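You operate a simulated robot arm through the tools that you are given. There is no shell and no other tool. Be economical: measure what you need, move in short steps, check, and stop when the job is done.

Carry out the task below with a simulated robot arm. There is one attempt and no reset: what you move stays moved.

TASK
Stack the carton marked "cores" from the core bench plate on top of the carton labelled "tubes".
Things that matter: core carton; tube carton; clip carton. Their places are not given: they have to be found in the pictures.

It is judged by the outcome, as a careful person would: the job done as asked, and still so three seconds after it is handed in. It fails if anything else is knocked over, pushed out of place, dropped, spilled or broken.

THE ROBOT
A 7-joint arm with a two-finger parallel gripper, fixed in place. Base frame: the origin is at the foot of the arm, x ahead of it, y to its left, z up; the work surface is at about z = 0. Lengths are in cm, angles in rad, forces in N, time in s.
With the tool pointing down near the work surface it reaches from about 24 to 62 cm from the base axis. Its first joint turns from -1.152 to 1.152 rad. Payload 2.6 kg.
Tool frame: the origin (TCP) lies between the finger pads and is the grasp point; the fingertips stand 3 cm ahead of it; z points along the fingers, y is the line along which they close. The gripper opens to 9.4 cm. The fingers are 2.8 cm wide and 1 cm thick; the gripper's body (5 by 9.6 cm) begins 5.5 cm behind the TCP.
Orientation is that of the tool frame in the base frame, as a unit quaternion [x, y, z, w]. With the fingers straight down and closing along the base's y, the tool's x points along the base's -x, its y along +y and its z along -z.

THE INTERFACE
- The arm moves only by the tool servo_tool. Its argument "commands" is a list of rows, each a list of 3 entries, a list of its own where there are three numbers: the gripper command, from -1 (fully open) to 1 (shut), values between in proportion, then the shift along the tool's x, y, z in cm, then the turn about the tool's z in rad. In form: [[grip, [dx, dy, dz], yaw], ...]. A call has 1 to 20 rows; each row shifts and turns the commanded pose from where the row before left it, along the tool's axes as they then stand. A row lasts 0.2 s, in which the tool goes at most 5 cm and 0.15 rad; a call with a longer step from one row to the next is refused whole, and so is a gripper value outside its range. A pose out of reach is approached as far as the arm can. The call stops where the force on the tool passes 40 N (or 10 N more than at its start, if that is more) or the arm is blocked; 0.2 s more then pass. The fingers move at their own pace (about 7.2 cm/s each) and stop on an object; they squeeze with about 40 N. The grip force told is the motor's: it shows also when the fingers shut on nothing. Time passes only in rows, and 0.2 s behind the last, so rows that do not move let the fingers close. It gives the time, the measured TCP pose, the force on the tool (base axes), the opening and the grip force at its end, in the units of the frame above (readings bear some noise).
- Cameras (640 x 400 px; columns grow to the right, rows downward): "scene" is fixed at [4.95, 41.86, 58.22]; the picture's right is [-0.76, -0.65, 0.00], its down [-0.30, 0.34, -0.89] and it looks along [0.58, -0.67, -0.45] (base axes); focal length 372 px, centre (320, 200). "wrist" rides on the gripper at [-3.7, 0, -5.8] in the tool frame; the picture's right is [0.00, -1.00, 0.00], its down [0.97, 0.00, -0.24] and it looks along [0.24, 0.00, 0.97] (tool axes); focal length 218 px, centre (320, 200).
- get_image(camera): a new picture of that camera. No time passes.
- pixel_to_xyz(camera, pixels): for up to 12 pixels [column, row] of the newest picture of that camera ("zoom" is the newest enlarged one), the place [x, y, z] in the base frame of the surface seen there, good to about 0.2 cm, but the place of the scene camera against the robot may be out by one fixed shift of up to 1.8 cm in any direction. No time passes.
- close_up(camera, box): a new picture of the part [left, top, right, bottom] of that camera's present view, enlarged. No time passes.
- job_done(): hands the job in; it is judged then, once.

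Work in short steps. Measure before you move; look again where a grasp or a placing could have gone wrong, and mend it. You have 60 turns and 30 pictures in all, the two below and enlarged ones among them. Open the gripper and draw the arm clear of the work before you hand the job in, unless the task says otherwise; then end with one line.

The tools are called by a JSON object that holds its "name" and its "arguments". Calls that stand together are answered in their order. servo_tool: Moves the arm, as the interface text tells. Its arguments: {"type":"object","properties":{"commands":{"type":"array"}},"required":["commands"]} The other tools are called the same way: get_image (camera) takes a picture; pixel_to_xyz (camera, pixels) gives the place of the surface under pixels of a picture; close_up (camera, box) takes an enlarged picture of a part of a camera's view; job_done () hands the job in.

At the start:

```text
t: 0.0
eef_pos: [31.27, -17.96, 38.13]
ee_rot: [0.0, 1.0, 0.001, 0.0]
ft_force: [-0.8, -0.6, -0.4]
grip_width: 9.39
grasp_force: 0.1
```

scene: 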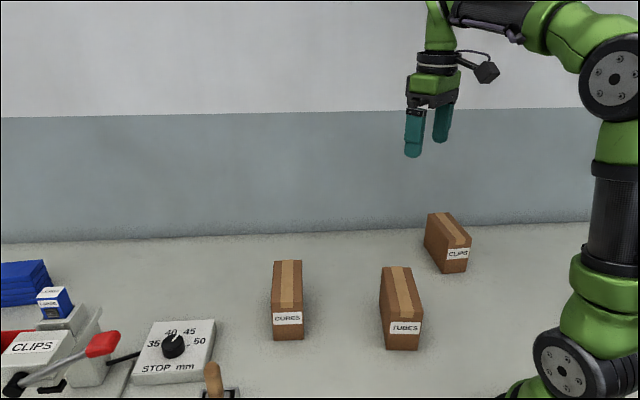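
wrist: 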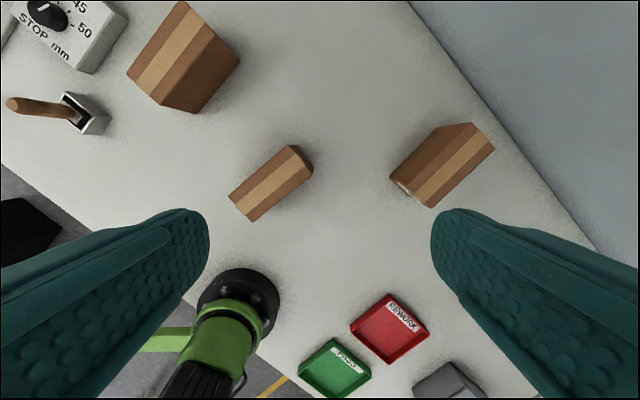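

The scene shows three cartons near (287,300), (401,308) and (447,243). I'll enlarge them to read the labels and measure them.

{"name": "close_up", "arguments": {"camera": "scene", "box": [240, 190, 500, 360]}}

{"name": "close_up", "arguments": {"camera": "scene", "box": [0, 240, 260, 400]}}

{"name": "pixel_to_xyz", "arguments": {"camera": "wrist", "pixels": [[181, 3], [238, 61], [127, 72], [165, 105], [193, 112], [292, 146], [228, 196], [250, 220], [312, 172], [470, 123], [390, 178], [433, 207]]}}

{"name": "pixel_to_xyz", "arguments": {"camera": "scene", "pixels": [[276, 262], [302, 262], [272, 311], [303, 311], [274, 340], [303, 339], [383, 268], [410, 267], [389, 321], [422, 321], [388, 349], [418, 349]]}}

```text
2.35 times, centred on (370, 275) of scene
```

zoom: 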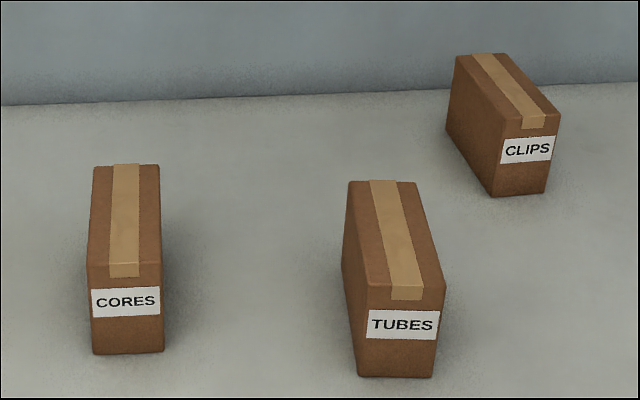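

```text
2.46 times, centred on (130, 320) of scene
```

zoom: 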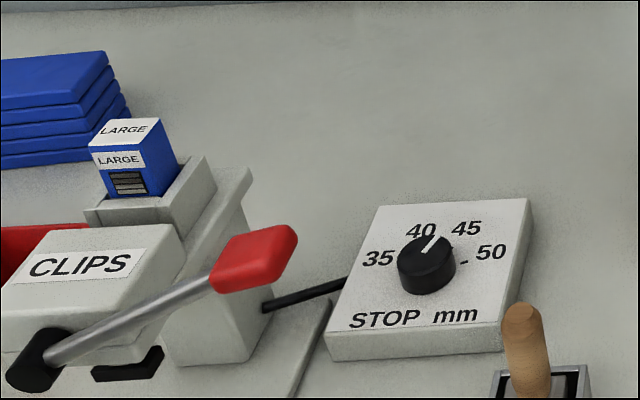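

```text
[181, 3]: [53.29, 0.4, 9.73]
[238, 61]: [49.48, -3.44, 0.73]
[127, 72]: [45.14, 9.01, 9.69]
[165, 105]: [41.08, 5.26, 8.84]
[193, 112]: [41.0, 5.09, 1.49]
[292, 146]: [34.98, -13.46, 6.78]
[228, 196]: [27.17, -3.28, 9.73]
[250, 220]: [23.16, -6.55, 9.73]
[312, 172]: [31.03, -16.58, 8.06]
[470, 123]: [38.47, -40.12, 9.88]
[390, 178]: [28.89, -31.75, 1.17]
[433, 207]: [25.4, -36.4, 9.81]
```

```text
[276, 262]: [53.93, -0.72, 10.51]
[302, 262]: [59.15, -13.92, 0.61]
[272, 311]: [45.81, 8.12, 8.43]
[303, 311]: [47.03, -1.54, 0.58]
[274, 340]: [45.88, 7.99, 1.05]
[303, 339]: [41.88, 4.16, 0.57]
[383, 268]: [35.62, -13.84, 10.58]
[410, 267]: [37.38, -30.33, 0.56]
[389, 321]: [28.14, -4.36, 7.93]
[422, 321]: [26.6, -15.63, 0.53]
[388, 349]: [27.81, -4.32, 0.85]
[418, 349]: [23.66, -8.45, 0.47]
```

The cores carton is at (287,300) and its top is about z 9.7, centred near (47.2, 2.9). Its short side lies along about 43°. I'll move above it, yaw +0.825, and measure again with the wrist camera.

{"name": "servo_tool", "arguments": {"commands": [[-1, [-2.65, 3.47, 1.5], 0], [-1, [-2.65, 3.47, 1.5], 0], [-1, [-2.65, 3.47, 1.5], 0], [-1, [-2.65, 3.47, 1.5], 0], [-1, [-2.65, 3.47, 1.5], 0], [-1, [-2.65, 3.47, 1.5], 0], [-1, [0, 0, 0], 0.1375], [-1, [0, 0, 0], 0.1375], [-1, [0, 0, 0], 0.1375], [-1, [0, 0, 0], 0.1375], [-1, [0, 0, 0], 0.1375], [-1, [0, 0, 0], 0.1375], [-1, [0, 0, 0], 0], [-1, [0, 0, 0], 0]]}}

{"name": "get_image", "arguments": {"camera": "wrist"}}

```text
t: 3.0
eef_pos: [47.25, 2.82, 29.2]
ee_rot: [0.401, 0.916, 0.001, 0.0]
ft_force: [0.5, -0.3, 0.5]
grip_width: 9.43
grasp_force: 0.0
```

```text
25 pictures are left
```

wrist: 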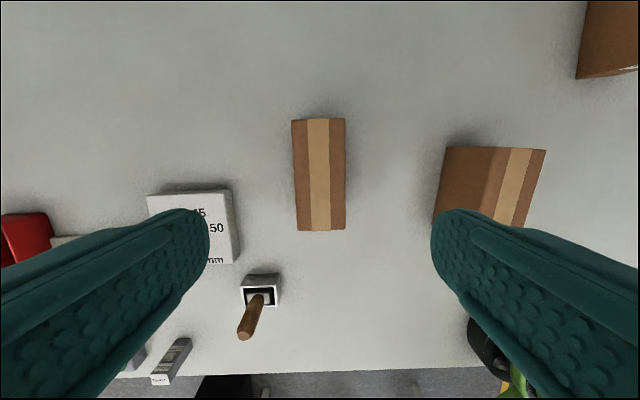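

The carton now stands nearly square in the wrist view (292–346, 119–231), with a clear gap on each side. I'll measure its top corners and those of tubes.

{"name": "pixel_to_xyz", "arguments": {"camera": "wrist", "pixels": [[294, 122], [343, 120], [298, 229], [344, 227], [307, 121], [329, 120], [311, 229], [331, 228], [497, 149], [544, 151], [523, 226], [485, 210]]}}

{"name": "close_up", "arguments": {"camera": "wrist", "box": [260, 100, 380, 250]}}

```text
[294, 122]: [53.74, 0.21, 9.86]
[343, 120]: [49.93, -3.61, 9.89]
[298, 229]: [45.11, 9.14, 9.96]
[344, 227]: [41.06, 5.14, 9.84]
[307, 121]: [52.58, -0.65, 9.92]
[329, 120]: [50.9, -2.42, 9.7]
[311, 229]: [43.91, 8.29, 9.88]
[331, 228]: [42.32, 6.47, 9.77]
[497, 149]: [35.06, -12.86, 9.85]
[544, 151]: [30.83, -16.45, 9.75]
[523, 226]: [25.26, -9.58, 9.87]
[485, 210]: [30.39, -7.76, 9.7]
```

```text
2.67 times, centred on (320, 175) of wrist
```

zoom: 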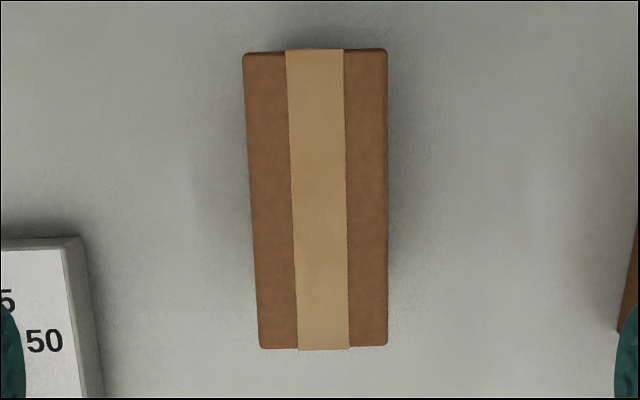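

The tape midline gives the axis at -45.9° and the centre at (47.46, 2.72). I'll trim yaw by -0.024, shift slightly, and descend to z≈6 with the gripper open.

{"name": "servo_tool", "arguments": {"commands": [[-1, [-0.22, 0.09, 0], 0], [-1, [0, 0, 3.5], -0.024], [-1, [0, 0, 3.5], 0], [-1, [0, 0, 3.5], 0], [-1, [0, 0, 3.5], 0], [-1, [0, 0, 3], 0], [-1, [0, 0, 2.5], 0], [-1, [0, 0, 2], 0], [-1, [0, 0, 1.7], 0], [-1, [0, 0, 0], 0], [-1, [0, 0, 0], 0]]}}

{"name": "get_image", "arguments": {"camera": "wrist"}}

```text
t: 5.4
eef_pos: [47.57, 2.76, 6.13]
ee_rot: [0.39, 0.921, 0.0, 0.0]
ft_force: [-0.1, -0.6, -0.4]
grip_width: 9.42
grasp_force: 0.1
```

```text
23 pictures are left
```

wrist: 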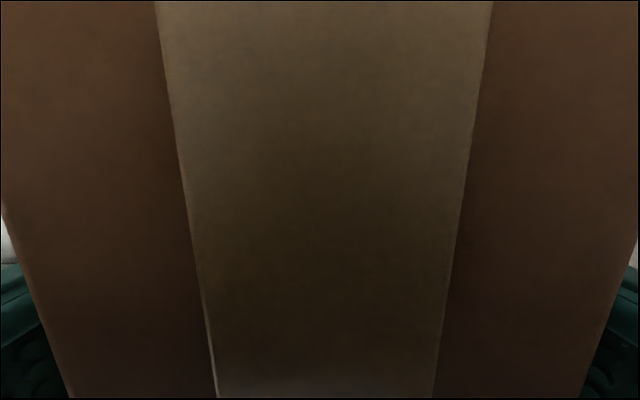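

The carton sits centred between the fingers with no contact force. I'll close the gripper and lift a little.

{"name": "servo_tool", "arguments": {"commands": [[1, [0, 0, 0], 0], [1, [0, 0, 0], 0], [1, [0, 0, 0], 0], [1, [0, 0, 0], 0], [1, [0, 0, 0], 0], [1, [0, 0, -0.5], 0], [1, [0, 0, -1], 0], [1, [0, 0, -1.5], 0], [1, [0, 0, 0], 0]]}}

{"name": "get_image", "arguments": {"camera": "scene"}}

```text
t: 7.4
eef_pos: [47.59, 2.7, 8.95]
ee_rot: [0.39, 0.921, -0.001, 0.0]
ft_force: [-0.2, 1.2, -3.9]
grip_width: 6.4
grasp_force: 39.7
```

```text
22 pictures are left
```

scene: 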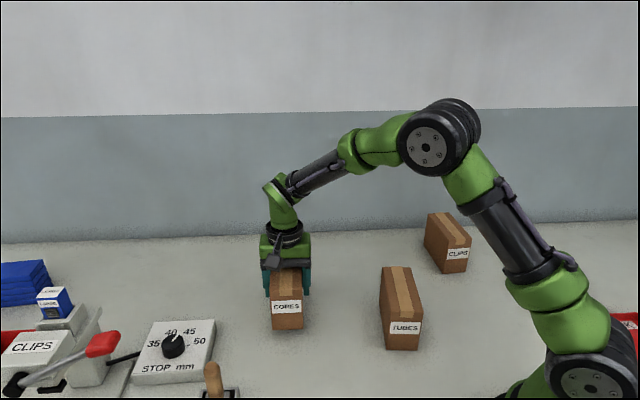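

Grip holds at 6.4 cm opening with about 4 N of load, and the carton is off the table. I'll lift high and look at the tubes carton from there.

{"name": "servo_tool", "arguments": {"commands": [[1, [0, 0, -2.5], 0], [1, [0, 0, -3], 0], [1, [0, 0, -3], 0], [1, [0, 0, -3], 0], [1, [0, 0, -3], 0], [1, [0, 0, -2.5], 0], [1, [0, 0, -1], 0], [1, [0, 0, 0], 0]]}}

{"name": "get_image", "arguments": {"camera": "wrist"}}

{"name": "close_up", "arguments": {"camera": "scene", "box": [340, 240, 460, 360]}}

```text
t: 9.2
eef_pos: [47.56, 2.74, 26.88]
ee_rot: [0.39, 0.921, 0.0, -0.001]
ft_force: [-0.2, -0.1, -3.9]
grip_width: 6.44
grasp_force: 40.3
```

```text
21 pictures are left
```

wrist: 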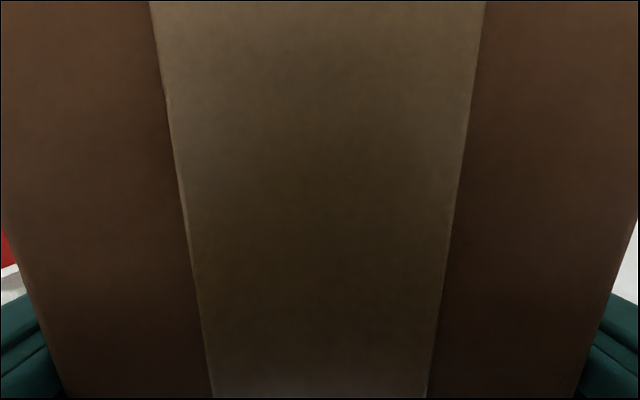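

```text
3.33 times, centred on (400, 300) of scene
```

zoom: 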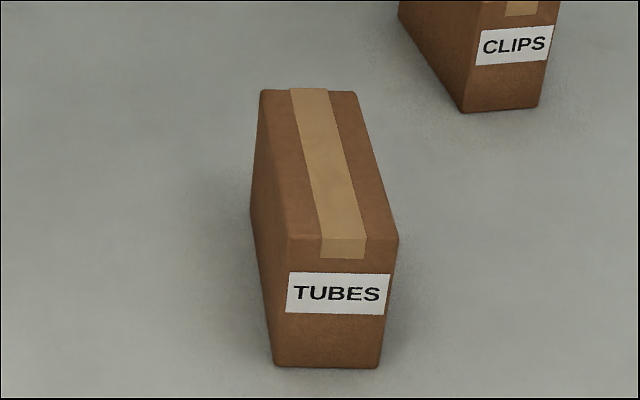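

The wrist view is blocked by the held carton, so I'll rely on the scene camera. I'll measure the tubes top corners in this zoom.

{"name": "pixel_to_xyz", "arguments": {"camera": "zoom", "pixels": [[264, 95], [353, 95], [291, 234], [394, 235], [293, 93], [325, 93], [321, 233], [363, 233], [290, 275], [388, 277], [286, 310], [383, 312]]}}

```text
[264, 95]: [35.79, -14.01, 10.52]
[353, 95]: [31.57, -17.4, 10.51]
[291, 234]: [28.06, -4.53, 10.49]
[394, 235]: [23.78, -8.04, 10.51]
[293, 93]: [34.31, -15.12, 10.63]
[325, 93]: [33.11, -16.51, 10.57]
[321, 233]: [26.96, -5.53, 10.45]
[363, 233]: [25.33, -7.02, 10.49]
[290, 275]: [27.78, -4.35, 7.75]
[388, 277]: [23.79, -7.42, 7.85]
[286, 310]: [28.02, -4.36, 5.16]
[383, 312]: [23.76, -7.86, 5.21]
```

Both cameras agree: the tubes centre is about (29.06, -9.8) with its long axis near -51.2°, and the scene camera shift is about (+0.74, -1.2, +0.65). I'll carry the carton over it at height and yaw +0.092.

{"name": "servo_tool", "arguments": {"commands": [[1, [0.2, -1.2, 0], 0], [1, [0.45, -2.6, 0], 0], [1, [0.5, -2.8, 0], 0], [1, [0.5, -2.8, 0], 0], [1, [0.5, -2.8, 0], 0], [1, [0.5, -2.8, 0], 0], [1, [0.5, -2.8, 0], 0], [1, [0.45, -2.6, 0], 0], [1, [0.27, -1.6, 0], 0], [1, [0, 0, 0], 0.046], [1, [0, 0, 0], 0.046], [1, [0, 0, 0], 0], [1, [0, 0, 2.5], 0], [1, [0, 0, 2.5], 0], [1, [0, 0, 1.5], 0], [1, [0, 0, 1], 0], [1, [0, 0, 0], 0]]}}

{"name": "close_up", "arguments": {"camera": "scene", "box": [320, 190, 480, 360]}}

```text
t: 12.8
eef_pos: [28.99, -9.55, 19.37]
ee_rot: [0.432, 0.902, 0.001, 0.0]
ft_force: [0.7, -0.4, -2.6]
grip_width: 6.41
grasp_force: 39.6
```

```text
2.35 times, centred on (400, 275) of scene
```

zoom: 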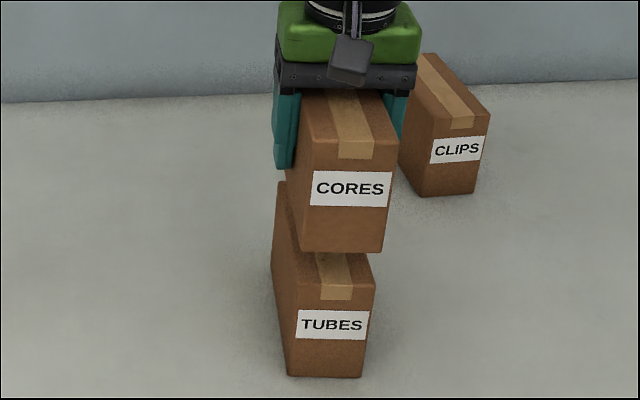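

The carton hovers about 3.4 cm above tubes, roughly aligned. I'll compare the two cartons' front faces in the same camera.

{"name": "pixel_to_xyz", "arguments": {"camera": "zoom", "pixels": [[315, 174], [391, 175], [312, 203], [386, 204], [308, 240], [379, 242], [299, 313], [371, 313], [297, 337], [367, 338], [294, 365], [360, 367]]}}

```text
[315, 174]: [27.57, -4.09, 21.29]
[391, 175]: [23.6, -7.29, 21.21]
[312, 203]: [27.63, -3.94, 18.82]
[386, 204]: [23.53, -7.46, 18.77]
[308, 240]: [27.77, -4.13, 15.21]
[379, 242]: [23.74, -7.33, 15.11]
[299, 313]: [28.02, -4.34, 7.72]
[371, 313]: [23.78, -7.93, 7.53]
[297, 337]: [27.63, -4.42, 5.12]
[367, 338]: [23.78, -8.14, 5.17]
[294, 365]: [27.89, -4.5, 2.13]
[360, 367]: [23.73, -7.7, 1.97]
```

The front-face offset is about (+0.16, -0.46) between the two. I'll correct it and descend 3.0 cm, leaving a small gap.

{"name": "servo_tool", "arguments": {"commands": [[1, [-0.4, -0.13, 0], 0], [1, [0, 0, 0], 0], [1, [0, 0, 1], 0], [1, [0, 0, 1], 0], [1, [0, 0, 0.6], 0], [1, [0, 0, 0.4], 0], [1, [0, 0, 0], 0], [1, [0, 0, 0], 0]]}}

{"name": "close_up", "arguments": {"camera": "scene", "box": [340, 210, 460, 360]}}

```text
t: 14.6
eef_pos: [29.23, -10.27, 16.5]
ee_rot: [0.432, 0.902, 0.0, 0.0]
ft_force: [-0.1, 0.2, -3.8]
grip_width: 6.43
grasp_force: 39.9
```

```text
2.67 times, centred on (400, 285) of scene
```

zoom: 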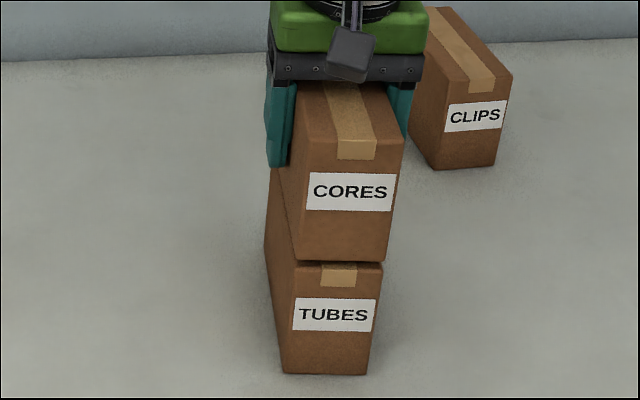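

There is still a small gap (about z 16.5 against 16.0). I'll recheck alignment before contact.

{"name": "pixel_to_xyz", "arguments": {"camera": "zoom", "pixels": [[311, 178], [395, 179], [308, 207], [389, 208], [303, 245], [382, 247], [297, 302], [377, 303], [294, 328], [373, 329], [290, 360], [366, 362]]}}

```text
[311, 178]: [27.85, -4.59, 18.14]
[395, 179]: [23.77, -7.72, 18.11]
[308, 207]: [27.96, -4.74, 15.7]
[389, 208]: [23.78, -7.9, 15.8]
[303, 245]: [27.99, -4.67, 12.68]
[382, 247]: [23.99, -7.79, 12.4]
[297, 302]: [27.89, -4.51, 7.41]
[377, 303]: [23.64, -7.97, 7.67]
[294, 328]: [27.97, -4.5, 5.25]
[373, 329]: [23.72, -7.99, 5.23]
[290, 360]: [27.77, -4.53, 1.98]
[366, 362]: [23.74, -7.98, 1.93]
```

The front faces now coincide within 0.1 cm. I'll lower in tiny steps and watch the force.

{"name": "servo_tool", "arguments": {"commands": [[1, [0, 0, 0.15], 0], [1, [0, 0, 0.15], 0], [1, [0, 0, 0.05], 0], [1, [0, 0, 0], 0]]}}

```text
t: 15.6
eef_pos: [29.17, -10.18, 16.11]
ee_rot: [0.431, 0.902, 0.0, 0.0]
ft_force: [-0.2, -0.6, -3.8]
grip_width: 6.4
grasp_force: 40.1
```

Still the carrying load only, so no contact yet. I'll go down a bit further.

{"name": "servo_tool", "arguments": {"commands": [[1, [0, 0, 0.06], 0], [1, [0, 0, 0.06], 0], [1, [0, 0, 0], 0]]}}

```text
t: 16.4
eef_pos: [29.09, -10.09, 16.01]
ee_rot: [0.433, 0.902, 0.001, 0.0]
ft_force: [-1.3, 0.6, 1.4]
grip_width: 6.41
grasp_force: 40.3
```

The vertical force has changed from -3.8 to +1.4 N, so the carton rests on tubes. I'll open the gripper in place.

{"name": "servo_tool", "arguments": {"commands": [[0.2, [0, 0, 0], 0], [0, [0, 0, 0], 0], [-0.5, [0, 0, 0], 0], [-1, [0, 0, 0], 0], [-1, [0, 0, 0], 0], [-1, [0, 0, 0], 0]]}}

{"name": "close_up", "arguments": {"camera": "scene", "box": [340, 210, 460, 360]}}

```text
t: 17.8
eef_pos: [29.27, -10.14, 16.0]
ee_rot: [0.432, 0.902, 0.0, 0.0]
ft_force: [-0.9, 0.8, 1.1]
grip_width: 9.41
grasp_force: 0.1
```

```text
2.67 times, centred on (400, 285) of scene
```

zoom: 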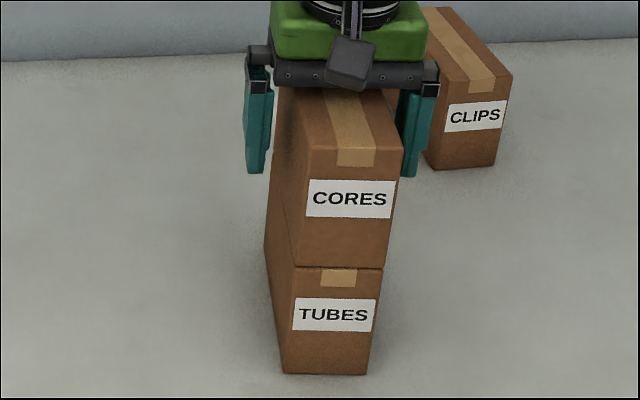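

The stack is seated and both fingers are clear of it. I'll draw straight up, slowly at first.

{"name": "servo_tool", "arguments": {"commands": [[-1, [0, 0, -1], 0], [-1, [0, 0, -2], 0], [-1, [0, 0, -3], 0], [-1, [0, 0, -4], 0], [-1, [0, 0, -4], 0], [-1, [0, 0, -4], 0], [-1, [0, 0, -2], 0], [-1, [0, 0, 0], 0], [-1, [0, 0, 0], 0]]}}

{"name": "get_image", "arguments": {"camera": "scene"}}

{"name": "get_image", "arguments": {"camera": "wrist"}}

```text
t: 19.8
eef_pos: [29.38, -9.93, 35.94]
ee_rot: [0.433, 0.902, 0.0, 0.0]
ft_force: [-0.3, 0.0, -0.4]
grip_width: 9.4
grasp_force: 0.0
```

```text
16 pictures are left
```

scene: 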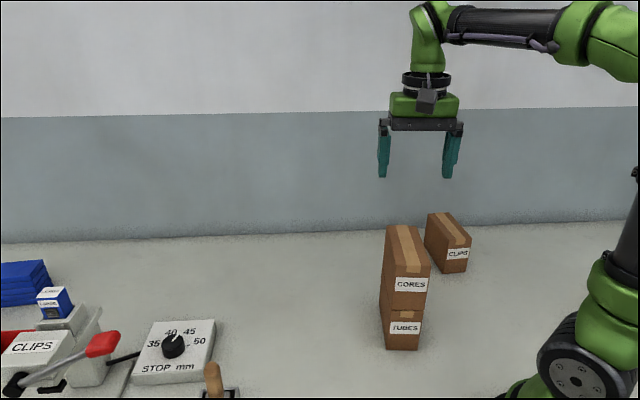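

```text
15 pictures are left
```

wrist: 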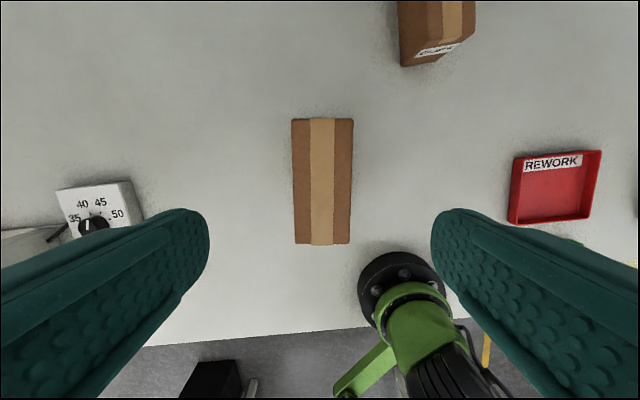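

The stack stands square, the clips carton hasn't moved, and the arm is clear. Handing in.

{"name": "job_done", "arguments": {}}

```text
The job is handed in.
```

The cores carton now stands squarely on top of the tubes carton. Nothing else was disturbed, and the gripper is open and clear of the stack. I saw no separate "core bench plate" in the pictures, so I took the only carton labelled "CORES" from where it stood on the bench.
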